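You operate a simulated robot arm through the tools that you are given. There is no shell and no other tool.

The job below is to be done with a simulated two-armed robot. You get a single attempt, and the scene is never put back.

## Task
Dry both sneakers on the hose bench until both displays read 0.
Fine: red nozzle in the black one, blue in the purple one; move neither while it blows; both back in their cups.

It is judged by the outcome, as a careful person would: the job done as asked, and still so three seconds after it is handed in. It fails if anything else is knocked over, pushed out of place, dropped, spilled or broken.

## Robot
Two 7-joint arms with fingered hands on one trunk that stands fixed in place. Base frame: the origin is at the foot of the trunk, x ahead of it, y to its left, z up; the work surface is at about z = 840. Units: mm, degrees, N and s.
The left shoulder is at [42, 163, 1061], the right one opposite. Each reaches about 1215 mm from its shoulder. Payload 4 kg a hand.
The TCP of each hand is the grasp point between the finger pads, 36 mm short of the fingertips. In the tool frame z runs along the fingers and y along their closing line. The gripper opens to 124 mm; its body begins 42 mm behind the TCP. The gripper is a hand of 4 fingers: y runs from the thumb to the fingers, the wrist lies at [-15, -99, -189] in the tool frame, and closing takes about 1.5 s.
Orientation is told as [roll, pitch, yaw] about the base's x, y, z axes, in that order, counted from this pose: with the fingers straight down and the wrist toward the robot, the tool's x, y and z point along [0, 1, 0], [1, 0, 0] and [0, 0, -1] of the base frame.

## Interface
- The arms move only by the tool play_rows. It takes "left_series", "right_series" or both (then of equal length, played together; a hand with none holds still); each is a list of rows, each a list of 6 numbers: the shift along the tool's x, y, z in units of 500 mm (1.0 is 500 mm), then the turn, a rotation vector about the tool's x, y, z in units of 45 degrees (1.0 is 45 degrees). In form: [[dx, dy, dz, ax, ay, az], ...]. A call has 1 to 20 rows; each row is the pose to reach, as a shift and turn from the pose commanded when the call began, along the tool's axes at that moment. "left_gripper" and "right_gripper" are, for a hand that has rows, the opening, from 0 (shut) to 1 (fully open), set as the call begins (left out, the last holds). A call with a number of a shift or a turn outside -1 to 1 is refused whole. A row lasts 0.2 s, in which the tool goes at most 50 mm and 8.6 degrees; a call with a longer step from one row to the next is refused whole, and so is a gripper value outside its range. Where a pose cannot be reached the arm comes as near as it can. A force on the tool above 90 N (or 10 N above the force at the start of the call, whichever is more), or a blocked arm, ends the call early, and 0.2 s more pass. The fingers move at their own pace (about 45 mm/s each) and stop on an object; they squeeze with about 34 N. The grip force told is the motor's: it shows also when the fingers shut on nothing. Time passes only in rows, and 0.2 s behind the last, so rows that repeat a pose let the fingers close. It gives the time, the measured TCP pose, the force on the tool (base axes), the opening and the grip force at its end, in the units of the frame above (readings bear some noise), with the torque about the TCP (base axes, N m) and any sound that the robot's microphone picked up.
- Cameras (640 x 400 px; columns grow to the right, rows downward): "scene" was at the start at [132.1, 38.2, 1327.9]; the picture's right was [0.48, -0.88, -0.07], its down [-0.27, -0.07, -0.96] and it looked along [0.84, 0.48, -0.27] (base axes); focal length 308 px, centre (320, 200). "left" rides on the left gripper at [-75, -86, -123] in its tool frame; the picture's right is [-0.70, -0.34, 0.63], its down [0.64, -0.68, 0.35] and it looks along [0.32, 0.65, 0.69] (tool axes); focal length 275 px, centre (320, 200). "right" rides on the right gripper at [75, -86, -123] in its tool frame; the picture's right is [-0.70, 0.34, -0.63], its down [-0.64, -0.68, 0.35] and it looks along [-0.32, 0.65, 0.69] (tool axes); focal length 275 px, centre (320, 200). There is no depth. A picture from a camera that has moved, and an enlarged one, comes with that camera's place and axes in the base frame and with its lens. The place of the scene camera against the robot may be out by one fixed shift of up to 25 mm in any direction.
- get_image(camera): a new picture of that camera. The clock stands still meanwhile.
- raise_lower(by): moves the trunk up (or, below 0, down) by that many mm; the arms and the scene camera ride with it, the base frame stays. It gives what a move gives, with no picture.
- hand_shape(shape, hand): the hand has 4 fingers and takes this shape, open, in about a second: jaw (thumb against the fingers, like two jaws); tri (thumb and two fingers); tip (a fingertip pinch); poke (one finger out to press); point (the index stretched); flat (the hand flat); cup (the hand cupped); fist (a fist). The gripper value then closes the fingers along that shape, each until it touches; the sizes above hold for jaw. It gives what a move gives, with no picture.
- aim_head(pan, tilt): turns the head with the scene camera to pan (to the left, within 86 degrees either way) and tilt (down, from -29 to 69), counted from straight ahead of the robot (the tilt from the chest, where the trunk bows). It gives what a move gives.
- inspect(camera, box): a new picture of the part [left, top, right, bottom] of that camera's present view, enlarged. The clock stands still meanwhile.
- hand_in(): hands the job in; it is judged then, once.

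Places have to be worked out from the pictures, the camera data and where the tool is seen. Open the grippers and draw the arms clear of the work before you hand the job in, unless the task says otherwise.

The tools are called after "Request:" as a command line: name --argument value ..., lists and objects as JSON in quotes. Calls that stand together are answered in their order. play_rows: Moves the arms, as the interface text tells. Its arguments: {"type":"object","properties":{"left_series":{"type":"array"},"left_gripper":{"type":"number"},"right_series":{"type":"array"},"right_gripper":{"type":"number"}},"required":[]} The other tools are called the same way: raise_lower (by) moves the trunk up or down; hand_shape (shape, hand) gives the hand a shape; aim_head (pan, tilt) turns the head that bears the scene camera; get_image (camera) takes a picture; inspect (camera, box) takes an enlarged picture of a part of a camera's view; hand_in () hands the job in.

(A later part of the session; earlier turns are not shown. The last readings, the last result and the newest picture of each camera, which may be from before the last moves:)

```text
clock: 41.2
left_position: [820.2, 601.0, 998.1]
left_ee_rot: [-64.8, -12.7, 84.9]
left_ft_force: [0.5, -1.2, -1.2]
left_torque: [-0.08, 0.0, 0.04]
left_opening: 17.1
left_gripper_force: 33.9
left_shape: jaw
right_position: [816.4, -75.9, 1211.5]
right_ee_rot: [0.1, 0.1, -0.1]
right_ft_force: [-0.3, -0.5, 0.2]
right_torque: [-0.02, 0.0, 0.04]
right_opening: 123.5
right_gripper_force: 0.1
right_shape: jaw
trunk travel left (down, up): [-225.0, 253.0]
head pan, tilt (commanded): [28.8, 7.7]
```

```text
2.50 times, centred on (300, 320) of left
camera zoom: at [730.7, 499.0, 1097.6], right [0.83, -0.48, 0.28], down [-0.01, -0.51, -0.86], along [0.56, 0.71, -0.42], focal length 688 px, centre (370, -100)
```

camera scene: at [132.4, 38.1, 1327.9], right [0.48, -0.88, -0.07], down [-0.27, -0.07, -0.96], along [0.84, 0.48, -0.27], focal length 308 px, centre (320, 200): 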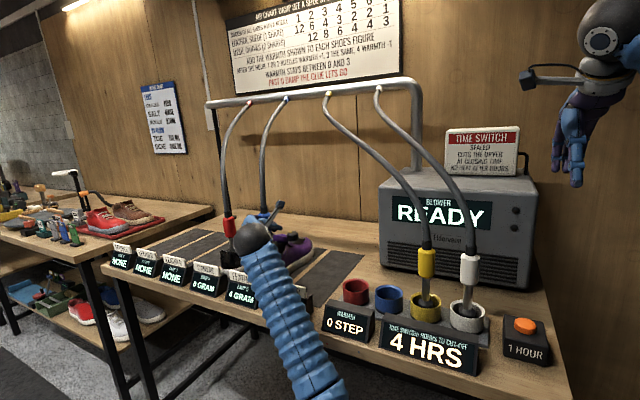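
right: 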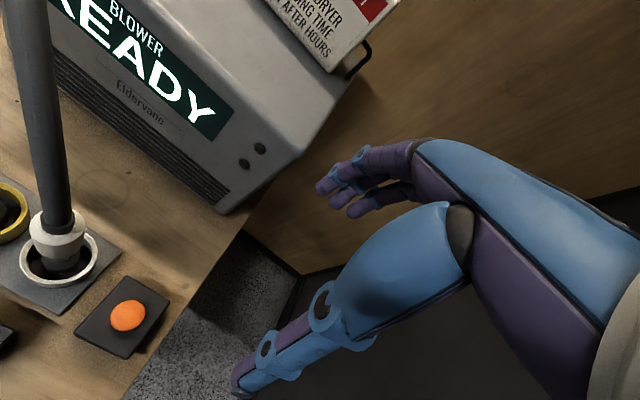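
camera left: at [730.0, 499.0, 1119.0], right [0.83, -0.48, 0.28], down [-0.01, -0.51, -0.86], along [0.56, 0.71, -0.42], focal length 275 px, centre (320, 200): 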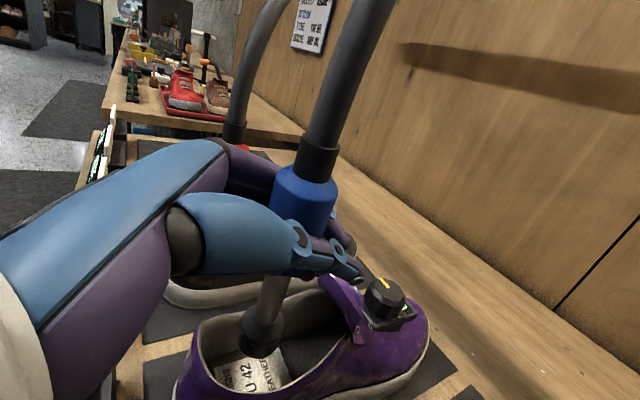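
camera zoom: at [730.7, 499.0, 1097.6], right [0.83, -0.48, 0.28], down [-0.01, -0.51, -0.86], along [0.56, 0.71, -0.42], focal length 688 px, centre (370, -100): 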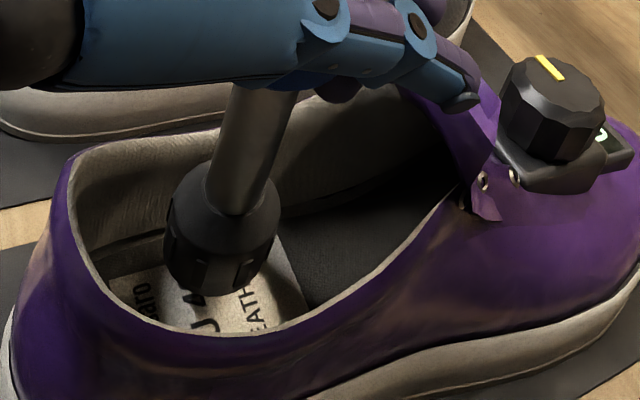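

The tip is nearly at the insole. I'll continue with 3 mm steps until I feel contact.

Request:
play_rows --left_series '[[0.0053, -0.0013, 0.0025, 0, 0, 0], [0.0106, -0.0026, 0.005, 0, 0, 0], [0.0106, -0.0026, 0.005, 0, 0, 0]]'

Request:
play_rows --left_series '[[0.0053, -0.0013, 0.0025, 0, 0, 0], [0.0053, -0.0013, 0.0025, 0, 0, 0]]'

Request:
inspect --camera "left" --box '[180, 240, 420, 400]'

```text
clock: 42.0
left_position: [818.4, 600.9, 992.5]
left_ee_rot: [-64.9, -12.7, 84.9]
left_ft_force: [-0.2, -0.5, -1.4]
left_torque: [-0.06, -0.05, 0.0]
left_opening: 16.8
left_gripper_force: 34.1
left_shape: jaw
right_position: [816.5, -75.3, 1212.6]
right_ee_rot: [0.0, 0.2, -0.1]
right_ft_force: [-0.6, 1.0, 0.1]
right_torque: [0.0, 0.0, 0.0]
right_opening: 123.9
right_gripper_force: 0.0
right_shape: jaw
trunk travel left (down, up): [-225.0, 253.0]
head pan, tilt (commanded): [28.8, 7.7]
```

```text
clock: 42.6
left_position: [819.6, 600.2, 989.0]
left_ee_rot: [-64.9, -12.8, 84.9]
left_ft_force: [-0.7, -0.3, -0.7]
left_torque: [-0.08, -0.01, 0.01]
left_opening: 17.1
left_gripper_force: 34.2
left_shape: jaw
right_position: [818.1, -75.0, 1212.7]
right_ee_rot: [0.1, 0.0, 0.0]
right_ft_force: [-0.1, -0.6, 0.3]
right_torque: [0.03, -0.02, -0.02]
right_opening: 123.6
right_gripper_force: 0.0
right_shape: jaw
trunk travel left (down, up): [-225.0, 253.0]
head pan, tilt (commanded): [28.8, 7.7]
```

```text
2.50 times, centred on (300, 320) of left
camera zoom: at [730.3, 499.0, 1088.3], right [0.83, -0.48, 0.28], down [-0.01, -0.51, -0.86], along [0.56, 0.71, -0.42], focal length 688 px, centre (370, -100)
```

zoom: 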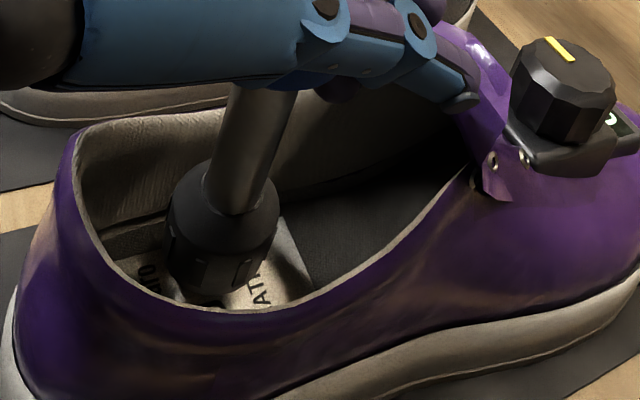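

Not touching yet at z 989. Continuing in 3 mm steps.

Request:
play_rows --left_series '[[0.0053, -0.0013, 0.0025, 0, 0, 0], [0.0053, -0.0013, 0.0025, 0, 0, 0]]'

Request:
play_rows --left_series '[[0.0044, -0.0011, 0.0021, 0, 0, 0], [0.0044, -0.0011, 0.0021, 0, 0, 0]]'

Request:
inspect --camera "left" --box '[180, 240, 420, 400]'

```text
clock: 43.2
left_position: [818.5, 599.3, 986.8]
left_ee_rot: [-64.7, -12.7, 84.9]
left_ft_force: [0.4, -0.9, -2.4]
left_torque: [-0.02, 0.02, 0.01]
left_opening: 17.0
left_gripper_force: 33.9
left_shape: jaw
right_position: [816.9, -74.8, 1213.4]
right_ee_rot: [0.0, 0.1, 0.0]
right_ft_force: [1.2, 0.4, 0.7]
right_torque: [0.0, -0.01, 0.02]
right_opening: 123.8
right_gripper_force: 0.1
right_shape: jaw
trunk travel left (down, up): [-225.0, 253.0]
head pan, tilt (commanded): [28.8, 7.7]
```

```text
clock: 43.8
left_position: [819.5, 600.4, 985.0]
left_ee_rot: [-64.7, -12.7, 84.9]
left_ft_force: [0.1, -0.2, -1.7]
left_torque: [-0.08, -0.03, -0.01]
left_opening: 17.0
left_gripper_force: 34.0
left_shape: jaw
right_position: [816.8, -75.4, 1212.8]
right_ee_rot: [0.0, 0.1, 0.0]
right_ft_force: [0.7, -0.2, 0.9]
right_torque: [-0.02, 0.01, 0.0]
right_opening: 123.7
right_gripper_force: 0.1
right_shape: jaw
trunk travel left (down, up): [-225.0, 253.0]
head pan, tilt (commanded): [28.8, 7.7]
```

```text
2.50 times, centred on (300, 320) of left
camera zoom: at [730.7, 498.8, 1083.3], right [0.83, -0.48, 0.28], down [-0.01, -0.51, -0.86], along [0.56, 0.71, -0.42], focal length 688 px, centre (370, -100)
```

zoom: 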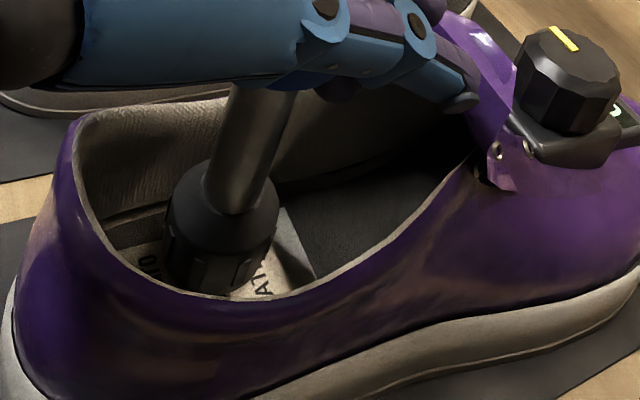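

Still free at z 985. Two more small steps.

Request:
play_rows --left_series '[[0.0044, -0.0011, 0.0021, 0, 0, 0], [0.0044, -0.0011, 0.0021, 0, 0, 0]]'

Request:
play_rows --left_series '[[0.0044, -0.0011, 0.0021, 0, 0, 0], [0.0044, -0.0011, 0.0021, 0, 0, 0]]'

Request:
inspect --camera "left" --box '[180, 240, 420, 400]'

```text
clock: 44.4
left_position: [819.5, 600.5, 982.3]
left_ee_rot: [-64.9, -12.8, 84.9]
left_ft_force: [0.0, 0.4, 3.6]
left_torque: [0.03, 0.0, 0.03]
left_opening: 17.1
left_gripper_force: 34.1
left_shape: jaw
right_position: [817.4, -75.4, 1211.6]
right_ee_rot: [0.1, 0.0, 0.0]
right_ft_force: [0.8, 0.1, 0.0]
right_torque: [-0.01, -0.01, -0.01]
right_opening: 123.6
right_gripper_force: 0.2
right_shape: jaw
trunk travel left (down, up): [-225.0, 253.0]
head pan, tilt (commanded): [28.8, 7.7]
```

```text
clock: 45.0
left_position: [819.9, 599.2, 981.5]
left_ee_rot: [-64.9, -12.9, 84.9]
left_ft_force: [1.2, 0.5, 15.8]
left_torque: [0.26, 0.04, -0.03]
left_opening: 16.5
left_gripper_force: 34.0
left_shape: jaw
right_position: [815.9, -76.7, 1214.1]
right_ee_rot: [-0.1, -0.1, -0.1]
right_ft_force: [0.0, -0.1, 0.2]
right_torque: [0.01, 0.01, 0.0]
right_opening: 123.6
right_gripper_force: 0.2
right_shape: jaw
trunk travel left (down, up): [-225.0, 253.0]
head pan, tilt (commanded): [28.8, 7.7]
```

```text
2.50 times, centred on (300, 320) of left
camera zoom: at [729.7, 498.1, 1080.1], right [0.83, -0.48, 0.28], down [0.0, -0.5, -0.86], along [0.56, 0.72, -0.42], focal length 688 px, centre (370, -100)
```

zoom: 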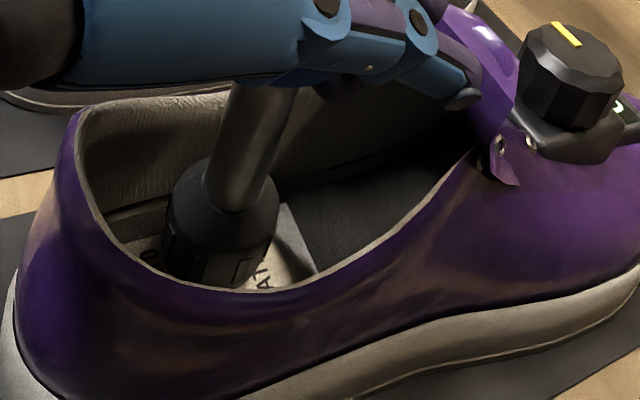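

Contact with the insole (15.8 N). I'll ease off 2 mm and open the hand partly.

Request:
play_rows --left_series '[[-0.0044, 0.0011, -0.0021, 0, 0, 0], [-0.0044, 0.0011, -0.0021, 0, 0, 0]]'

Request:
play_rows --left_series '[[0, 0, 0, 0, 0, 0], [0, 0, 0, 0, 0, 0], [0, 0, 0, 0, 0, 0], [0, 0, 0, 0, 0, 0], [0, 0, 0, 0, 0, 0], [0, 0, 0, 0, 0, 0]]' --left_gripper 0.5

Request:
get_image --camera "left"

Request:
get_image --camera "scene"

```text
clock: 45.6
left_position: [818.8, 599.4, 982.5]
left_ee_rot: [-64.8, -12.7, 84.9]
left_ft_force: [0.9, 0.1, 9.5]
left_torque: [0.12, -0.02, -0.04]
left_opening: 16.9
left_gripper_force: 33.9
left_shape: jaw
right_position: [816.1, -75.2, 1213.9]
right_ee_rot: [0.0, -0.1, 0.0]
right_ft_force: [0.0, 0.7, 0.2]
right_torque: [-0.07, -0.02, -0.01]
right_opening: 123.8
right_gripper_force: 0.1
right_shape: jaw
trunk travel left (down, up): [-225.0, 253.0]
head pan, tilt (commanded): [28.8, 7.7]
```

```text
clock: 47.0
left_position: [818.8, 599.9, 982.0]
left_ee_rot: [-64.8, -12.7, 84.9]
left_ft_force: [-0.1, -0.5, 0.6]
left_torque: [0.01, 0.01, -0.01]
left_opening: 61.8
left_gripper_force: 0.0
left_shape: jaw
right_position: [816.6, -74.8, 1213.8]
right_ee_rot: [0.1, 0.1, 0.1]
right_ft_force: [-0.1, -0.1, 0.8]
right_torque: [0.02, -0.02, -0.01]
right_opening: 123.8
right_gripper_force: 0.0
right_shape: jaw
trunk travel left (down, up): [-225.0, 253.0]
head pan, tilt (commanded): [28.8, 7.7]
```

```text
taken
camera left: at [730.4, 498.8, 1080.4], right [0.83, -0.48, 0.28], down [-0.01, -0.51, -0.86], along [0.56, 0.71, -0.42], focal length 275 px, centre (320, 200)
```

left: 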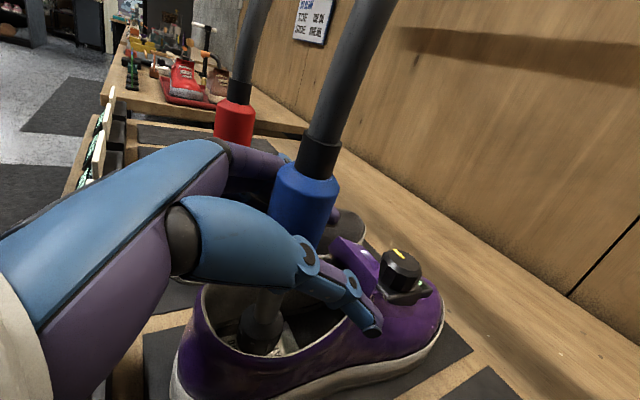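

```text
taken
camera scene: at [132.2, 38.0, 1327.9], right [0.48, -0.88, -0.07], down [-0.27, -0.06, -0.96], along [0.84, 0.48, -0.27], focal length 308 px, centre (320, 200)
```

scene: 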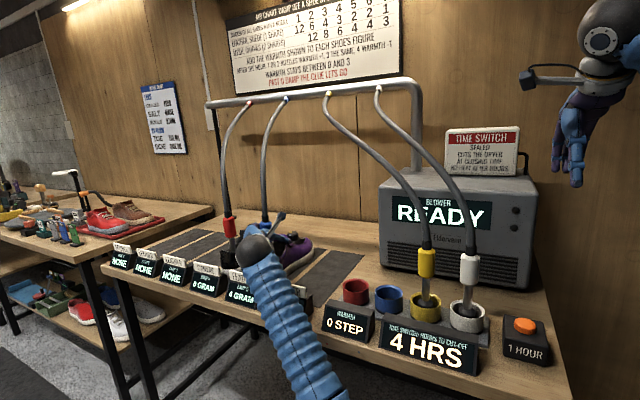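

The blue nozzle stands by itself in the purple shoe. I'll open wider and draw the hand straight back.

Request:
play_rows --left_series '[[0, 0, 0, 0, 0, 0], [0, 0, 0, 0, 0, 0], [0, 0, -0.015, 0, 0, 0], [0, 0, -0.04, 0, 0, 0], [0, 0, -0.08, 0, 0, 0], [0, 0, -0.13, 0, 0, 0], [0, 0, -0.18, 0, 0, 0], [0, 0, -0.24, 0, 0, 0]]' --left_gripper 0.78

Request:
get_image --camera "left"

Request:
get_image --camera "scene"

```text
clock: 48.8
left_position: [710.1, 598.8, 1031.4]
left_ee_rot: [-64.8, -12.7, 84.9]
left_ft_force: [-0.8, -0.5, 0.5]
left_torque: [-0.07, 0.0, 0.0]
left_opening: 96.6
left_gripper_force: 0.1
left_shape: jaw
right_position: [816.1, -75.7, 1212.4]
right_ee_rot: [0.1, 0.1, 0.0]
right_ft_force: [-0.2, -0.4, -0.8]
right_torque: [-0.01, 0.0, 0.01]
right_opening: 123.7
right_gripper_force: 0.0
right_shape: jaw
trunk travel left (down, up): [-225.0, 253.0]
head pan, tilt (commanded): [28.8, 7.7]
```

```text
taken
camera left: at [621.3, 497.0, 1130.6], right [0.83, -0.48, 0.28], down [-0.01, -0.51, -0.86], along [0.56, 0.71, -0.42], focal length 275 px, centre (320, 200)
```

left: 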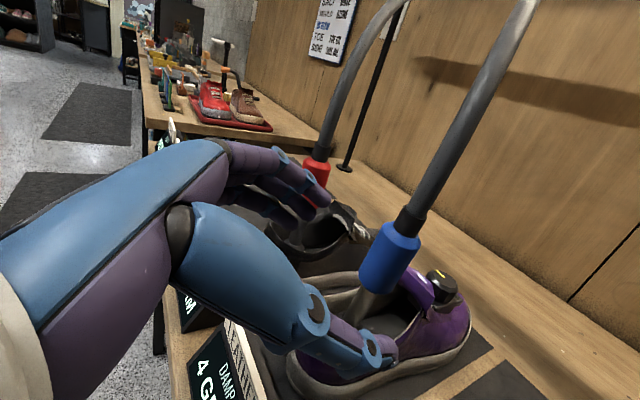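

```text
taken
camera scene: at [131.8, 38.0, 1328.0], right [0.48, -0.88, -0.07], down [-0.27, -0.06, -0.96], along [0.84, 0.48, -0.27], focal length 308 px, centre (320, 200)
```

scene: 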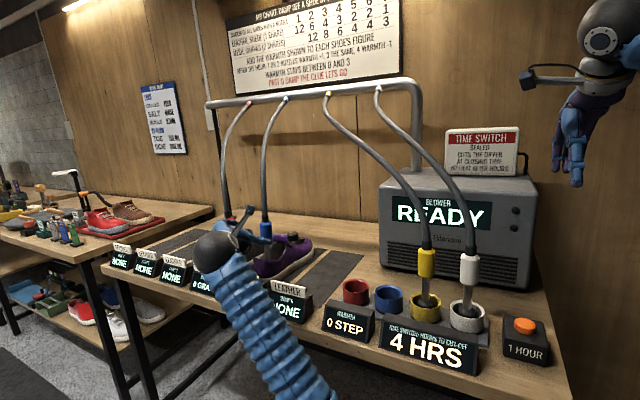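

Both nozzles stand in their shoes. I'll draw the left hand further up and back so it is well clear, then check both shoes and displays.

Request:
play_rows --left_series '[[-0.0442, -0.004, -0.0525, 0, 0, 0], [-0.0884, -0.008, -0.1049, 0, 0, 0], [-0.1326, -0.012, -0.1574, 0, 0, 0], [-0.1768, -0.016, -0.2098, 0, 0, 0]]'

Request:
get_image --camera "left"

Request:
get_image --camera "scene"

Request:
inspect --camera "scene" --box '[180, 190, 330, 320]'

```text
clock: 49.8
left_position: [649.3, 570.5, 1153.0]
left_ee_rot: [-64.8, -12.7, 85.0]
left_ft_force: [0.2, 0.0, 0.4]
left_torque: [-0.01, -0.01, 0.03]
left_opening: 96.5
left_gripper_force: 0.1
left_shape: jaw
right_position: [816.0, -75.7, 1213.8]
right_ee_rot: [0.0, -0.1, 0.1]
right_ft_force: [0.1, 0.1, 0.3]
right_torque: [-0.02, 0.01, 0.0]
right_opening: 123.6
right_gripper_force: 0.0
right_shape: jaw
trunk travel left (down, up): [-225.0, 253.0]
head pan, tilt (commanded): [28.8, 7.7]
```

```text
taken
camera left: at [560.3, 467.7, 1251.4], right [0.83, -0.48, 0.28], down [-0.01, -0.51, -0.86], along [0.56, 0.72, -0.42], focal length 275 px, centre (320, 200)
```

left: 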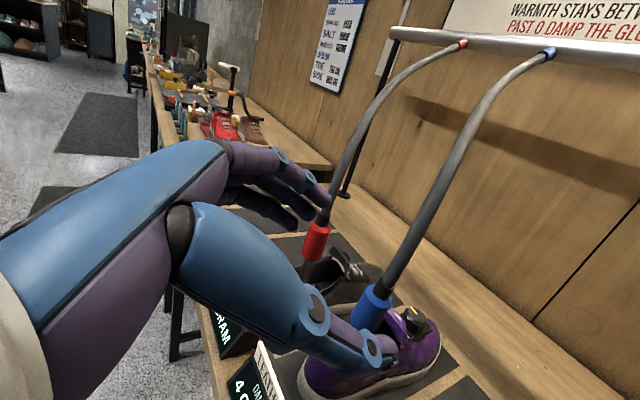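

```text
taken
camera scene: at [131.7, 37.8, 1328.1], right [0.48, -0.88, -0.07], down [-0.27, -0.06, -0.96], along [0.84, 0.48, -0.27], focal length 308 px, centre (320, 200)
```

scene: 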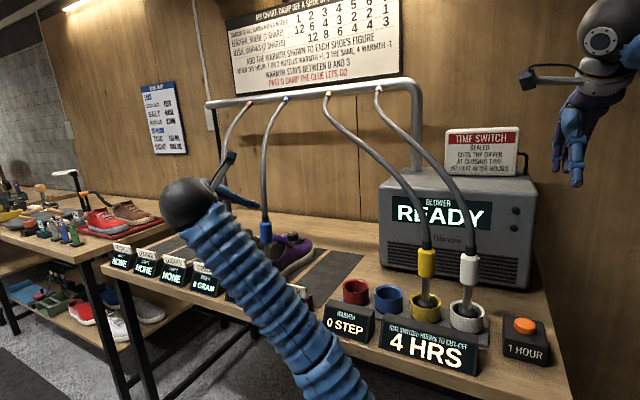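

```text
3.08 times, centred on (255, 255) of scene
camera zoom: at [131.7, 37.8, 1328.1], right [0.48, -0.88, -0.07], down [-0.27, -0.06, -0.96], along [0.84, 0.48, -0.27], focal length 948 px, centre (520, 31)
```

zoom: 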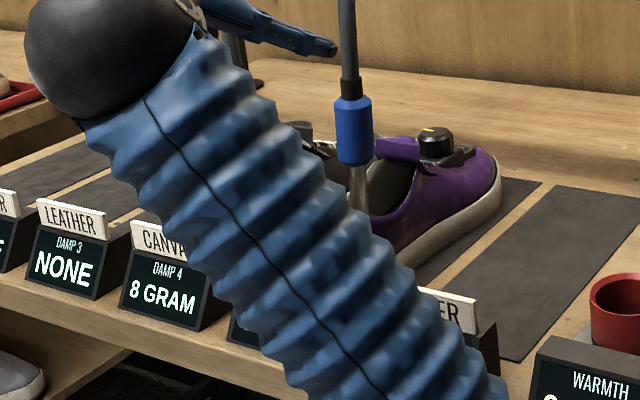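

Both nozzles are in place and the hoses hang clear of each other. Now I'll shape the right hand for pressing the 1 HOUR button and look.

Request:
hand_shape --shape "poke" --hand "right"

Request:
get_image --camera "right"

Request:
inspect --camera "scene" --box '[480, 60, 640, 380]'

```text
clock: 50.7
left_position: [649.6, 569.8, 1151.5]
left_ee_rot: [-64.8, -12.7, 85.0]
left_ft_force: [-0.3, -0.7, 0.0]
left_torque: [0.01, 0.02, 0.03]
left_opening: 96.7
left_gripper_force: 0.0
left_shape: jaw
right_position: [816.5, -76.0, 1212.7]
right_ee_rot: [0.0, 0.1, -0.1]
right_ft_force: [-0.4, -0.1, 0.8]
right_torque: [0.02, -0.03, -0.04]
right_opening: 0.4
right_gripper_force: 0.0
right_shape: poke
trunk travel left (down, up): [-225.0, 253.0]
head pan, tilt (commanded): [28.8, 7.7]
```

```text
taken
camera right: at [730.4, -0.2, 1335.8], right [0.34, -0.7, 0.63], down [-0.68, -0.64, -0.35], along [0.65, -0.32, -0.69], focal length 275 px, centre (320, 200)
```

right: 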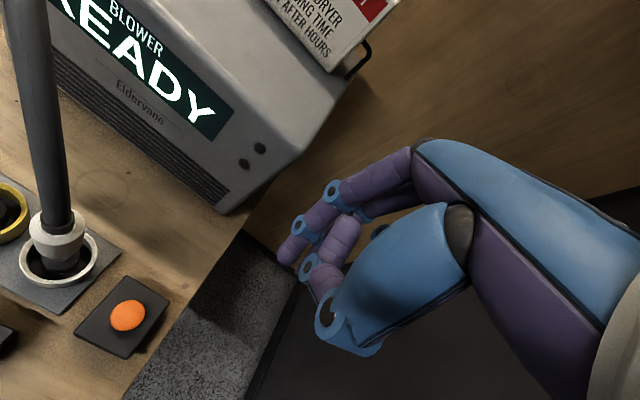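

```text
1.25 times, centred on (560, 220) of scene
camera zoom: at [132.2, 38.0, 1327.9], right [0.48, -0.88, -0.07], down [-0.27, -0.06, -0.96], along [0.84, 0.48, -0.27], focal length 385 px, centre (20, 175)
```

zoom: 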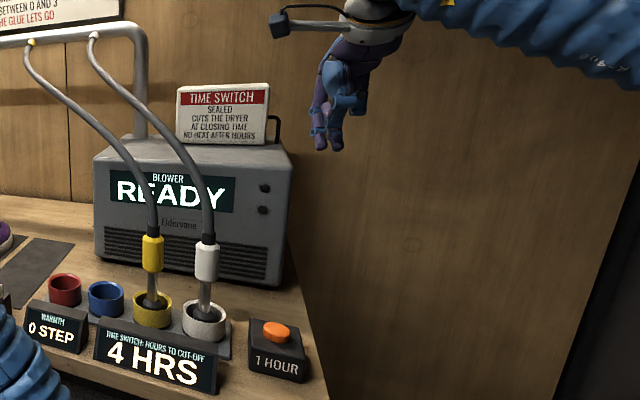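

I'll zoom in to see exactly where the poking fingertip is relative to the hand.

Request:
inspect --camera "scene" --box '[520, 40, 640, 200]'

Request:
inspect --camera "right" --box '[230, 130, 470, 370]'

Request:
inspect --camera "right" --box '[60, 250, 200, 380]'

Request:
inspect --camera "scene" --box '[490, 300, 560, 370]'

```text
2.50 times, centred on (580, 120) of scene
camera zoom: at [132.2, 38.0, 1327.9], right [0.48, -0.88, -0.07], down [-0.27, -0.06, -0.96], along [0.84, 0.48, -0.27], focal length 771 px, centre (-330, 400)
```

zoom: 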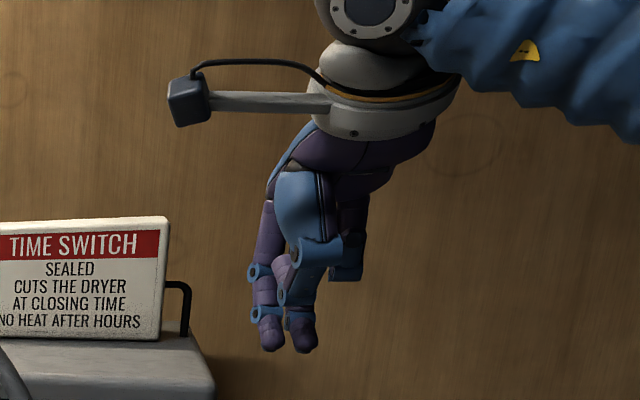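

```text
1.67 times, centred on (350, 250) of right
camera zoom: at [730.4, -0.2, 1335.8], right [0.34, -0.7, 0.63], down [-0.68, -0.64, -0.35], along [0.65, -0.32, -0.69], focal length 459 px, centre (270, 117)
```

zoom: 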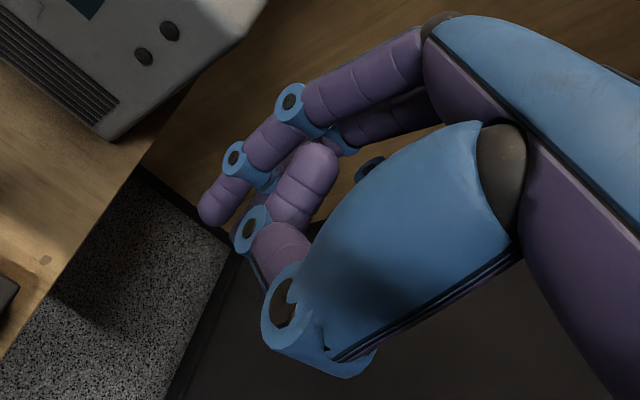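

```text
3.08 times, centred on (130, 315) of right
camera zoom: at [730.4, -0.2, 1335.8], right [0.34, -0.7, 0.63], down [-0.68, -0.64, -0.35], along [0.65, -0.32, -0.69], focal length 847 px, centre (905, -154)
```

zoom: 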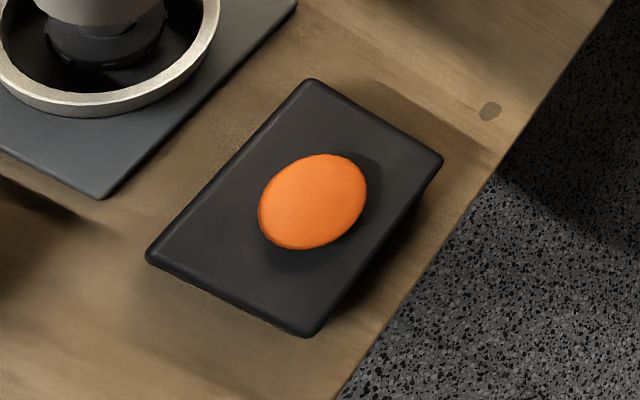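

```text
5.71 times, centred on (525, 335) of scene
camera zoom: at [132.2, 38.0, 1327.9], right [0.48, -0.88, -0.07], down [-0.27, -0.06, -0.96], along [0.84, 0.48, -0.27], focal length 1761 px, centre (-851, -571)
```

zoom: 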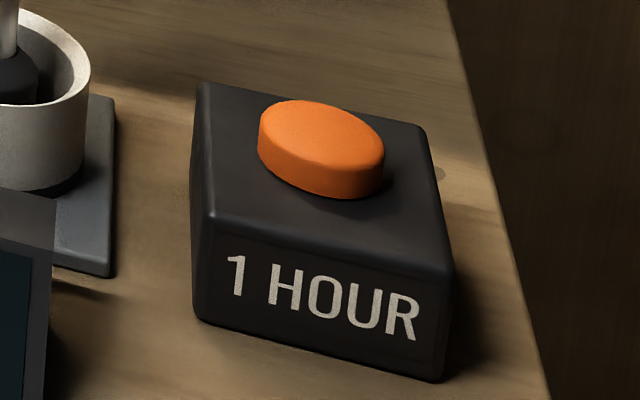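

The fingertip of the poking hand is about 40 mm below and 10 mm ahead of the TCP, and the right camera puts the button near (775, -35) with its top near z 895. I'll bring the fingertip above the button and check the alignment.

Request:
play_rows --right_series '[[0.0127, -0.0153, 0.0443, 0, 0, 0], [0.0253, -0.0307, 0.0887, 0, 0, 0], [0.038, -0.046, 0.133, 0, 0, 0], [0.0507, -0.0613, 0.1773, 0, 0, 0], [0.0633, -0.0767, 0.2217, 0, 0, 0], [0.076, -0.092, 0.266, 0, 0, 0]]'

Request:
get_image --camera "right"

Request:
inspect --camera "scene" --box '[440, 140, 640, 380]'

```text
clock: 52.1
left_position: [649.3, 569.3, 1151.2]
left_ee_rot: [-64.6, -12.7, 85.0]
left_ft_force: [0.1, 0.6, 0.5]
left_torque: [0.0, 0.0, -0.01]
left_opening: 96.5
left_gripper_force: 0.1
left_shape: jaw
right_position: [770.5, -38.0, 1079.8]
right_ee_rot: [0.0, 0.1, 0.0]
right_ft_force: [0.0, 0.2, -0.4]
right_torque: [-0.02, 0.01, 0.03]
right_opening: 0.0
right_gripper_force: 0.1
right_shape: poke
trunk travel left (down, up): [-225.0, 253.0]
head pan, tilt (commanded): [28.8, 7.7]
```

```text
taken
camera right: at [684.8, 37.3, 1202.3], right [0.34, -0.7, 0.63], down [-0.68, -0.64, -0.35], along [0.65, -0.32, -0.69], focal length 275 px, centre (320, 200)
```

right: 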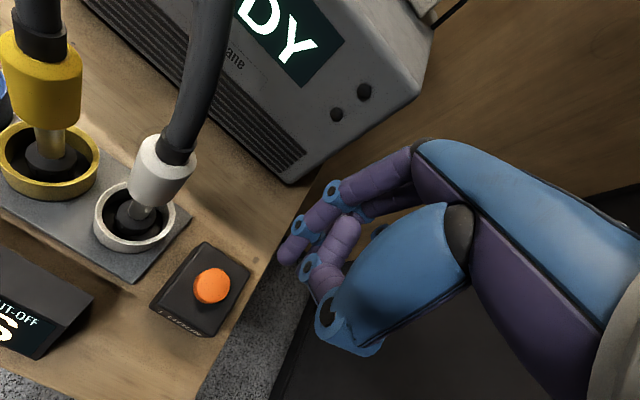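

```text
1.67 times, centred on (540, 260) of scene
camera zoom: at [132.5, 38.0, 1327.8], right [0.48, -0.88, -0.07], down [-0.27, -0.06, -0.96], along [0.84, 0.48, -0.27], focal length 514 px, centre (-47, 100)
```

zoom: 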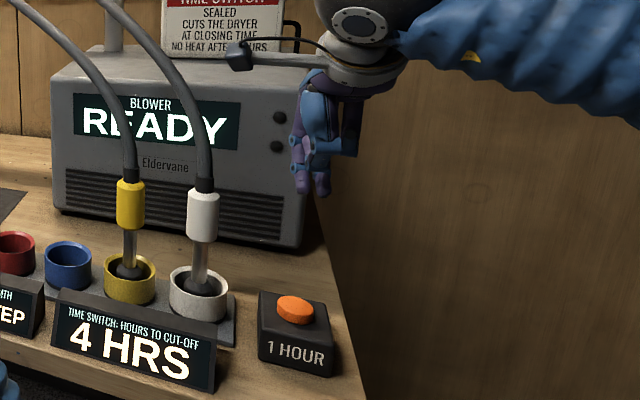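

The fingertip is right above the button (button top at about (775, -35, 889), fingertip about (777, -35, 1038)). I'll descend 120 mm and check again.

Request:
play_rows --right_series '[[0, 0, 0.05, 0, 0, 0], [0, 0, 0.1, 0, 0, 0], [0, 0, 0.15, 0, 0, 0], [0, 0, 0.195, 0, 0, 0], [0, 0, 0.22, 0, 0, 0], [0, 0, 0.24, 0, 0, 0]]'

Request:
get_image --camera "right"

Request:
inspect --camera "scene" --box '[460, 230, 600, 370]'

```text
clock: 53.5
left_position: [649.6, 569.5, 1151.9]
left_ee_rot: [-64.8, -12.7, 84.9]
left_ft_force: [0.9, 0.3, 0.7]
left_torque: [-0.03, 0.02, -0.01]
left_opening: 96.4
left_gripper_force: 0.1
left_shape: jaw
right_position: [769.4, -37.9, 959.5]
right_ee_rot: [0.0, 0.0, 0.1]
right_ft_force: [-0.2, 0.8, 0.0]
right_torque: [0.03, 0.01, -0.01]
right_opening: 0.0
right_gripper_force: 0.0
right_shape: poke
trunk travel left (down, up): [-225.0, 253.0]
head pan, tilt (commanded): [28.8, 7.7]
```

```text
taken
camera right: at [683.4, 36.9, 1083.0], right [0.34, -0.7, 0.63], down [-0.68, -0.64, -0.35], along [0.65, -0.32, -0.69], focal length 275 px, centre (320, 200)
```

right: 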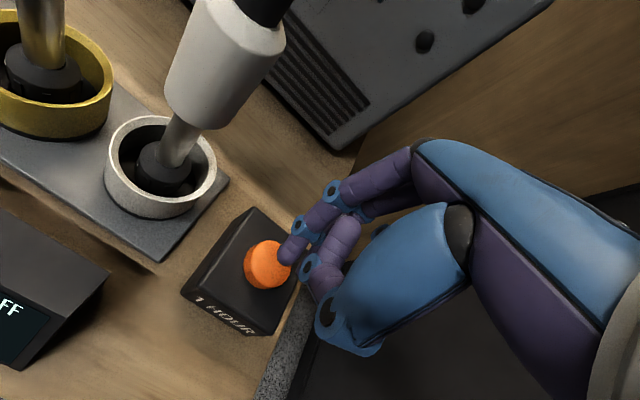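

```text
2.86 times, centred on (530, 300) of scene
camera zoom: at [132.3, 37.9, 1327.9], right [0.48, -0.88, -0.07], down [-0.27, -0.06, -0.96], along [0.84, 0.48, -0.27], focal length 881 px, centre (-280, -86)
```

zoom: 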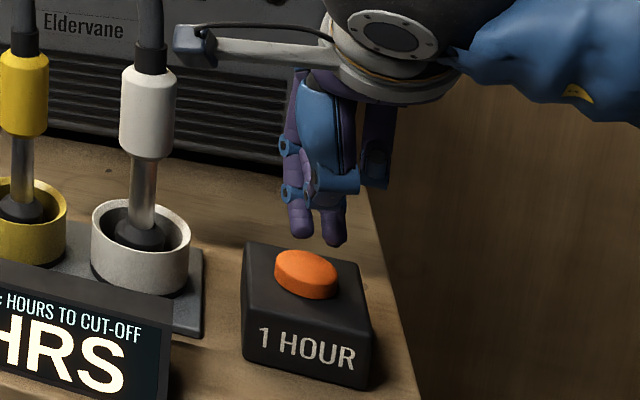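

The fingertip is just above the button. I'll press down slowly, watching for contact and sound.

Request:
play_rows --right_series '[[0, 0, 0.015, 0, 0, 0], [0, 0, 0.03, 0, 0, 0], [0, 0, 0.038, 0, 0, 0]]'

Request:
inspect --camera "scene" --box '[460, 230, 600, 370]'

```text
clock: 54.3
left_position: [650.1, 569.4, 1151.6]
left_ee_rot: [-64.7, -12.7, 84.8]
left_ft_force: [-0.5, 0.2, 0.1]
left_torque: [0.04, -0.01, -0.03]
left_opening: 96.7
left_gripper_force: 0.1
left_shape: jaw
right_position: [770.2, -37.4, 939.2]
right_ee_rot: [0.0, 0.1, 0.0]
right_ft_force: [0.3, -0.2, 0.6]
right_torque: [0.01, 0.01, 0.0]
right_opening: 0.2
right_gripper_force: 0.1
right_shape: poke
trunk travel left (down, up): [-225.0, 253.0]
head pan, tilt (commanded): [28.8, 7.7]
```

```text
2.86 times, centred on (530, 300) of scene
camera zoom: at [132.3, 38.0, 1327.9], right [0.48, -0.88, -0.07], down [-0.27, -0.06, -0.96], along [0.84, 0.48, -0.27], focal length 881 px, centre (-280, -86)
```

zoom: 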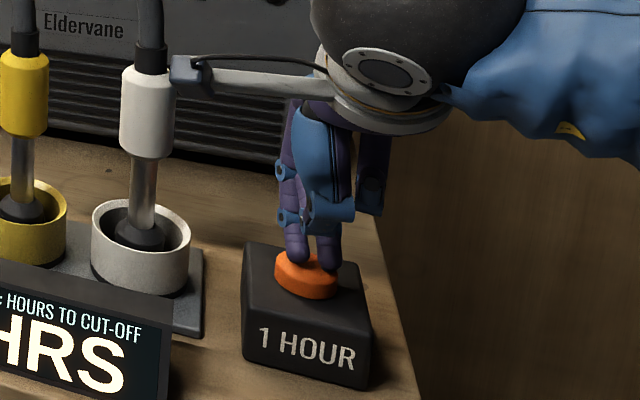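

The fingertips are at the button's surface. I'll press on in small steps.

Request:
play_rows --right_series '[[0, 0, 0.006, 0, 0, 0], [0, 0, 0.012, 0, 0, 0]]'

Request:
get_image --camera "scene"

```text
clock: 54.9
left_position: [650.1, 568.7, 1153.1]
left_ee_rot: [-64.8, -12.7, 84.9]
left_ft_force: [0.3, 0.3, -0.7]
left_torque: [0.01, -0.02, 0.01]
left_opening: 96.3
left_gripper_force: 0.1
left_shape: jaw
right_position: [770.3, -37.2, 934.7]
right_ee_rot: [0.0, 0.0, 0.0]
right_ft_force: [1.7, -0.2, 2.6]
right_torque: [0.02, 0.01, 0.0]
right_opening: 0.0
right_gripper_force: 0.1
right_shape: poke
trunk travel left (down, up): [-225.0, 253.0]
head pan, tilt (commanded): [28.8, 7.7]
```

```text
taken
camera scene: at [132.1, 38.0, 1328.0], right [0.48, -0.88, -0.07], down [-0.27, -0.06, -0.96], along [0.84, 0.48, -0.27], focal length 308 px, centre (320, 200)
```

scene: 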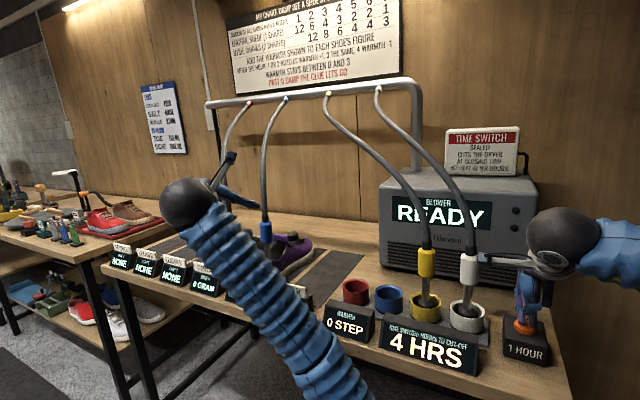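

Light contact (2.6 N) and still READY. I'll press 3 mm further.

Request:
play_rows --right_series '[[0, 0, 0.006, 0, 0, 0]]'

Request:
get_image --camera "scene"

```text
clock: 55.3
left_position: [649.8, 570.6, 1152.3]
left_ee_rot: [-64.8, -12.7, 84.8]
left_ft_force: [-0.7, 0.0, 0.3]
left_torque: [-0.04, 0.0, -0.01]
left_opening: 96.6
left_gripper_force: 0.0
left_shape: jaw
right_position: [769.5, -37.4, 930.8]
right_ee_rot: [-0.1, 0.0, 0.0]
right_ft_force: [0.2, 1.3, 3.0]
right_torque: [0.06, -0.04, -0.01]
right_opening: 0.2
right_gripper_force: 0.1
right_shape: poke
trunk travel left (down, up): [-225.0, 253.0]
head pan, tilt (commanded): [28.8, 7.7]
heard: click
```

```text
taken
camera scene: at [132.0, 38.1, 1328.0], right [0.48, -0.88, -0.07], down [-0.27, -0.07, -0.96], along [0.84, 0.48, -0.27], focal length 308 px, centre (320, 200)
```

scene: 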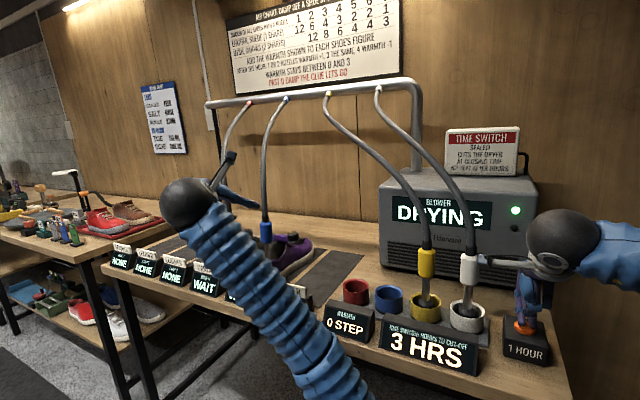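

It clicked: the blower reads DRYING, the time switch 3 HRS, and the shoe display WAIT. I'll lift the finger straight off the button and touch nothing else while it blows.

Request:
play_rows --right_series '[[0, 0, -0.03, 0, 0, 0], [0, 0, -0.08, 0, 0, 0], [0, 0, -0.14, 0, 0, 0], [0, 0, -0.2, 0, 0, 0], [0, 0, -0.26, 0, 0, 0], [0, 0, -0.3, 0, 0, 0]]'

Request:
get_image --camera "scene"

Request:
get_image --camera "left"

```text
clock: 56.7
left_position: [649.0, 568.9, 1152.2]
left_ee_rot: [-64.9, -12.7, 84.9]
left_ft_force: [-0.5, 0.5, -0.7]
left_torque: [-0.03, -0.01, -0.01]
left_opening: 96.4
left_gripper_force: 0.0
left_shape: jaw
right_position: [769.5, -39.6, 1083.4]
right_ee_rot: [0.0, 0.1, 0.0]
right_ft_force: [0.5, 0.4, 1.3]
right_torque: [0.03, -0.02, 0.02]
right_opening: 0.0
right_gripper_force: 0.0
right_shape: poke
trunk travel left (down, up): [-225.0, 253.0]
head pan, tilt (commanded): [28.8, 7.7]
```

```text
taken
camera scene: at [131.9, 38.1, 1328.0], right [0.48, -0.88, -0.07], down [-0.27, -0.07, -0.96], along [0.84, 0.48, -0.27], focal length 308 px, centre (320, 200)
```

scene: 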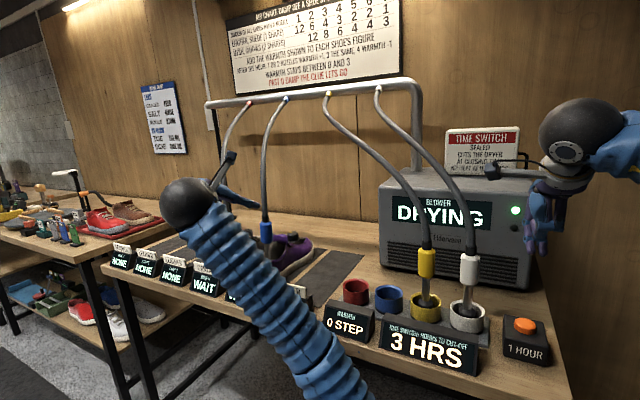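

```text
taken
camera left: at [560.8, 468.0, 1251.1], right [0.83, -0.48, 0.28], down [-0.01, -0.51, -0.86], along [0.56, 0.71, -0.42], focal length 275 px, centre (320, 200)
```

left: 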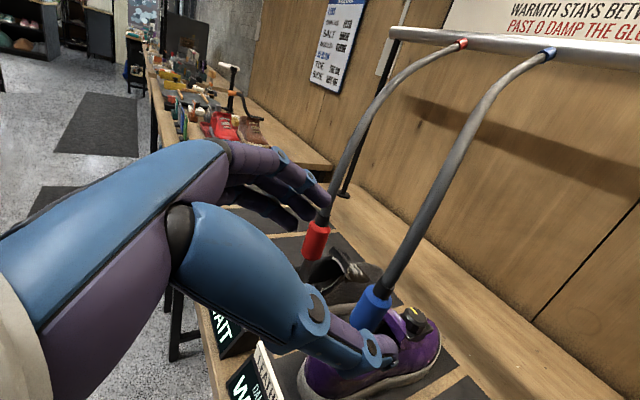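

It is drying and both shoe displays say WAIT. I'll hold still and let time pass.

Request:
play_rows --right_series '[[0, 0, 0, 0, 0, 0], [0, 0, 0, 0, 0, 0], [0, 0, 0, 0, 0, 0], [0, 0, 0, 0, 0, 0], [0, 0, 0, 0, 0, 0], [0, 0, 0, 0, 0, 0], [0, 0, 0, 0, 0, 0], [0, 0, 0, 0, 0, 0], [0, 0, 0, 0, 0, 0], [0, 0, 0, 0, 0, 0], [0, 0, 0, 0, 0, 0], [0, 0, 0, 0, 0, 0], [0, 0, 0, 0, 0, 0], [0, 0, 0, 0, 0, 0], [0, 0, 0, 0, 0, 0], [0, 0, 0, 0, 0, 0], [0, 0, 0, 0, 0, 0], [0, 0, 0, 0, 0, 0], [0, 0, 0, 0, 0, 0], [0, 0, 0, 0, 0, 0]]'

Request:
get_image --camera "scene"

```text
clock: 60.9
left_position: [649.9, 569.8, 1152.1]
left_ee_rot: [-64.7, -12.7, 84.9]
left_ft_force: [0.2, 0.4, 0.8]
left_torque: [0.0, -0.01, 0.02]
left_opening: 96.6
left_gripper_force: 0.1
left_shape: jaw
right_position: [770.3, -38.7, 1082.0]
right_ee_rot: [0.1, 0.1, 0.0]
right_ft_force: [0.0, 0.4, 0.2]
right_torque: [0.0, 0.02, 0.01]
right_opening: 0.2
right_gripper_force: 0.2
right_shape: poke
trunk travel left (down, up): [-225.0, 253.0]
head pan, tilt (commanded): [28.8, 7.7]
```

```text
taken
camera scene: at [132.2, 38.0, 1327.9], right [0.48, -0.88, -0.07], down [-0.27, -0.06, -0.96], along [0.84, 0.48, -0.27], focal length 308 px, centre (320, 200)
```

scene: 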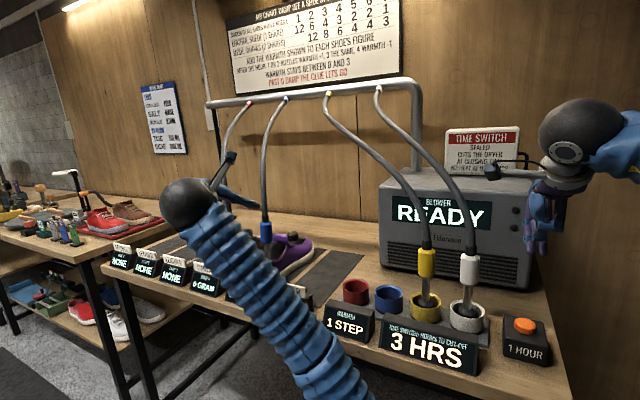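

The blower is back to READY and the warmth is 1 STEP. I'll read the shoe displays closely.

Request:
inspect --camera "scene" --box '[100, 230, 320, 330]'

Request:
inspect --camera "left" --box '[180, 290, 340, 400]'

```text
2.91 times, centred on (210, 280) of scene
camera zoom: at [132.2, 38.0, 1327.9], right [0.48, -0.88, -0.07], down [-0.27, -0.06, -0.96], along [0.84, 0.48, -0.27], focal length 897 px, centre (640, -33)
```

zoom: 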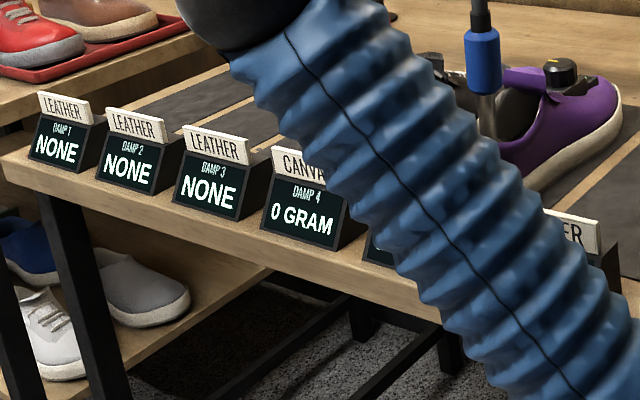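

```text
3.64 times, centred on (260, 345) of left
camera zoom: at [561.0, 467.9, 1250.9], right [0.83, -0.48, 0.28], down [-0.01, -0.51, -0.86], along [0.56, 0.71, -0.42], focal length 1001 px, centre (538, -327)
```

zoom: 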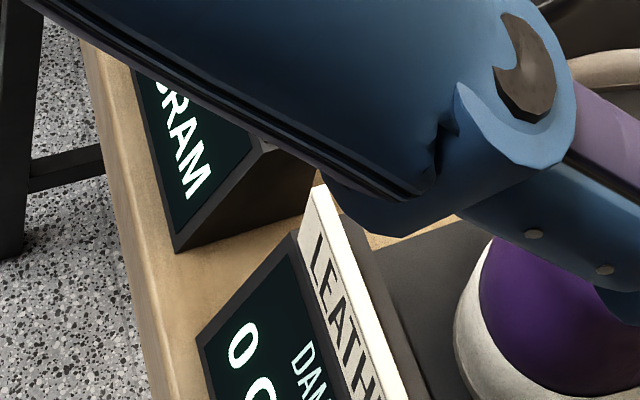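

Both displays read 0 GRAM. Now the nozzles go back to their cups, blue first. I'll locate both standing nozzles precisely.

Request:
inspect --camera "left" --box '[290, 190, 450, 350]'

Request:
inspect --camera "scene" --box '[200, 190, 320, 300]'

```text
2.50 times, centred on (370, 270) of left
camera zoom: at [561.0, 467.9, 1250.9], right [0.83, -0.48, 0.28], down [-0.01, -0.51, -0.86], along [0.56, 0.71, -0.42], focal length 688 px, centre (195, 25)
```

zoom: 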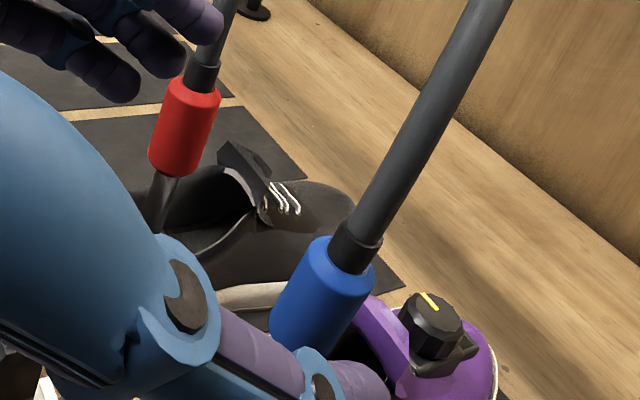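

```text
3.64 times, centred on (260, 245) of scene
camera zoom: at [132.2, 38.0, 1327.9], right [0.48, -0.88, -0.07], down [-0.27, -0.06, -0.96], along [0.84, 0.48, -0.27], focal length 1121 px, centre (538, 36)
```

zoom: 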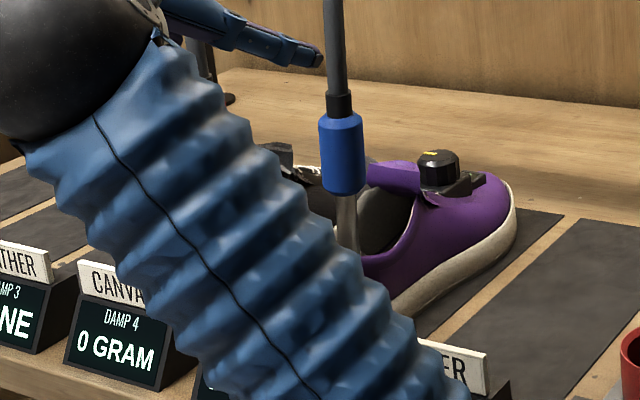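

Scene and hand views put the blue collar's centre near (816, 620, 992), standing nearly as I left it. I'll retrace my retreat path with the hand open, stopping halfway in to check; the right hand moves up out of the way.

Request:
play_rows --left_series '[[0.0442, 0.004, 0.0525, 0, 0, 0], [0.0884, 0.008, 0.1049, 0, 0, 0], [0.1326, 0.012, 0.1574, 0, 0, 0], [0.1768, 0.016, 0.2098, 0, 0, 0], [0.1768, 0.016, 0.27, 0, 0, 0], [0.1768, 0.016, 0.32, 0, 0, 0]]' --left_gripper 0.85 --right_series '[[0, 0.015, -0.04, 0, 0, 0], [-0.01, 0.03, -0.08, 0, 0, 0], [-0.02, 0.045, -0.12, 0, 0, 0], [-0.03, 0.06, -0.16, 0, 0, 0], [-0.05, 0.075, -0.2, 0, 0, 0], [-0.07, 0.09, -0.25, 0, 0, 0]]'

Request:
get_image --camera "left"

Request:
get_image --camera "scene"

```text
clock: 62.3
left_position: [759.5, 600.8, 1009.8]
left_ee_rot: [-64.8, -12.7, 84.9]
left_ft_force: [0.0, -0.1, -0.4]
left_torque: [0.02, -0.02, 0.03]
left_opening: 105.0
left_gripper_force: 0.1
left_shape: jaw
right_position: [813.9, -72.8, 1207.6]
right_ee_rot: [0.0, 0.0, 0.0]
right_ft_force: [0.0, -0.6, -0.2]
right_torque: [0.02, 0.01, 0.01]
right_opening: 0.1
right_gripper_force: 0.1
right_shape: poke
trunk travel left (down, up): [-225.0, 253.0]
head pan, tilt (commanded): [28.8, 7.7]
```

```text
taken
camera left: at [670.7, 499.5, 1109.2], right [0.83, -0.48, 0.28], down [-0.01, -0.51, -0.86], along [0.56, 0.72, -0.42], focal length 275 px, centre (320, 200)
```

left: 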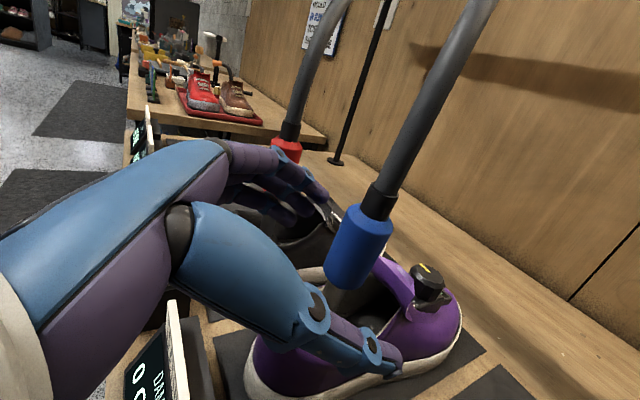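

```text
taken
camera scene: at [131.9, 38.3, 1328.0], right [0.48, -0.88, -0.07], down [-0.27, -0.07, -0.96], along [0.84, 0.48, -0.27], focal length 308 px, centre (320, 200)
```

scene: 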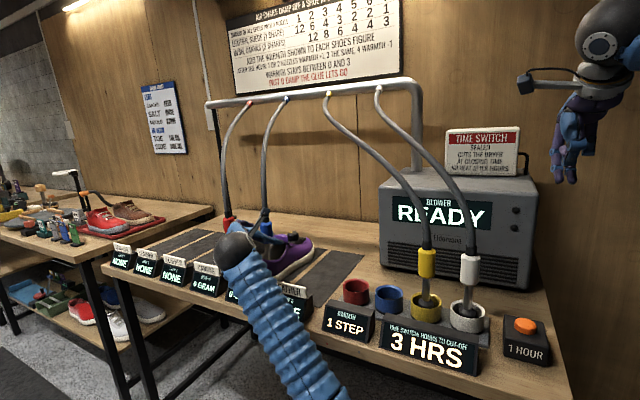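

The blue collar lies between thumb and fingers ahead. I'll advance the remaining 64 mm.

Request:
play_rows --left_series '[[0, 0, 0.03, 0, 0, 0], [0, 0, 0.06, 0, 0, 0], [0, 0, 0.09, 0, 0, 0], [0, 0, 0.115, 0, 0, 0], [0, 0, 0.13, 0, 0, 0]]'

Request:
get_image --camera "left"

```text
clock: 63.5
left_position: [819.9, 602.4, 982.6]
left_ee_rot: [-64.8, -12.9, 85.0]
left_ft_force: [-0.8, -0.4, 0.7]
left_torque: [-0.02, 0.0, 0.02]
left_opening: 105.0
left_gripper_force: 0.0
left_shape: jaw
right_position: [814.6, -71.9, 1207.2]
right_ee_rot: [0.0, 0.1, 0.0]
right_ft_force: [0.5, -0.9, 0.8]
right_torque: [0.0, -0.05, 0.01]
right_opening: 0.0
right_gripper_force: 0.0
right_shape: poke
trunk travel left (down, up): [-225.0, 253.0]
head pan, tilt (commanded): [28.8, 7.7]
```

```text
taken
camera left: at [731.1, 498.9, 1081.3], right [0.83, -0.48, 0.28], down [-0.01, -0.51, -0.86], along [0.56, 0.72, -0.42], focal length 275 px, centre (320, 200)
```

left: 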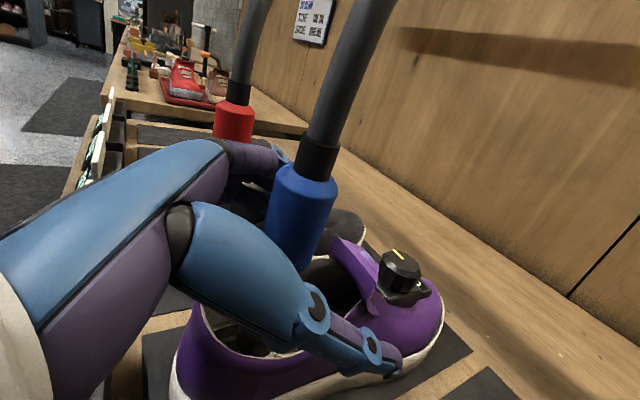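

The collar sits just as it did at release and no force shows. I'll close on it.

Request:
play_rows --left_series '[[0, 0, 0, 0, 0, 0], [0, 0, 0, 0, 0, 0], [0, 0, 0, 0, 0, 0], [0, 0, 0, 0, 0, 0], [0, 0, 0, 0, 0, 0], [0, 0, 0, 0, 0, 0], [0, 0, 0, 0, 0, 0], [0, 0, 0, 0, 0, 0], [0, 0, 0, 0, 0, 0]]' --left_gripper 0

Request:
get_image --camera "left"

```text
clock: 65.5
left_position: [820.3, 600.4, 981.9]
left_ee_rot: [-64.7, -12.7, 85.0]
left_ft_force: [0.3, -0.2, -0.4]
left_torque: [-0.05, -0.03, 0.03]
left_opening: 17.0
left_gripper_force: 34.1
left_shape: jaw
right_position: [815.8, -73.3, 1206.7]
right_ee_rot: [0.1, 0.1, 0.0]
right_ft_force: [-0.4, -0.6, 0.7]
right_torque: [0.03, -0.03, 0.01]
right_opening: 0.0
right_gripper_force: 0.1
right_shape: poke
trunk travel left (down, up): [-225.0, 253.0]
head pan, tilt (commanded): [28.8, 7.7]
```

```text
taken
camera left: at [731.0, 498.9, 1081.1], right [0.83, -0.48, 0.28], down [-0.01, -0.51, -0.86], along [0.56, 0.71, -0.42], focal length 275 px, centre (320, 200)
```

left: 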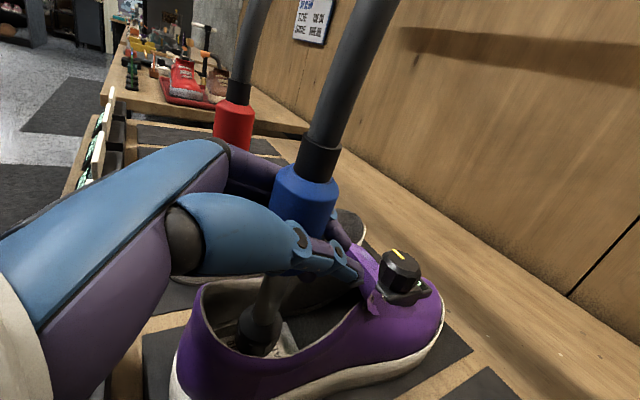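

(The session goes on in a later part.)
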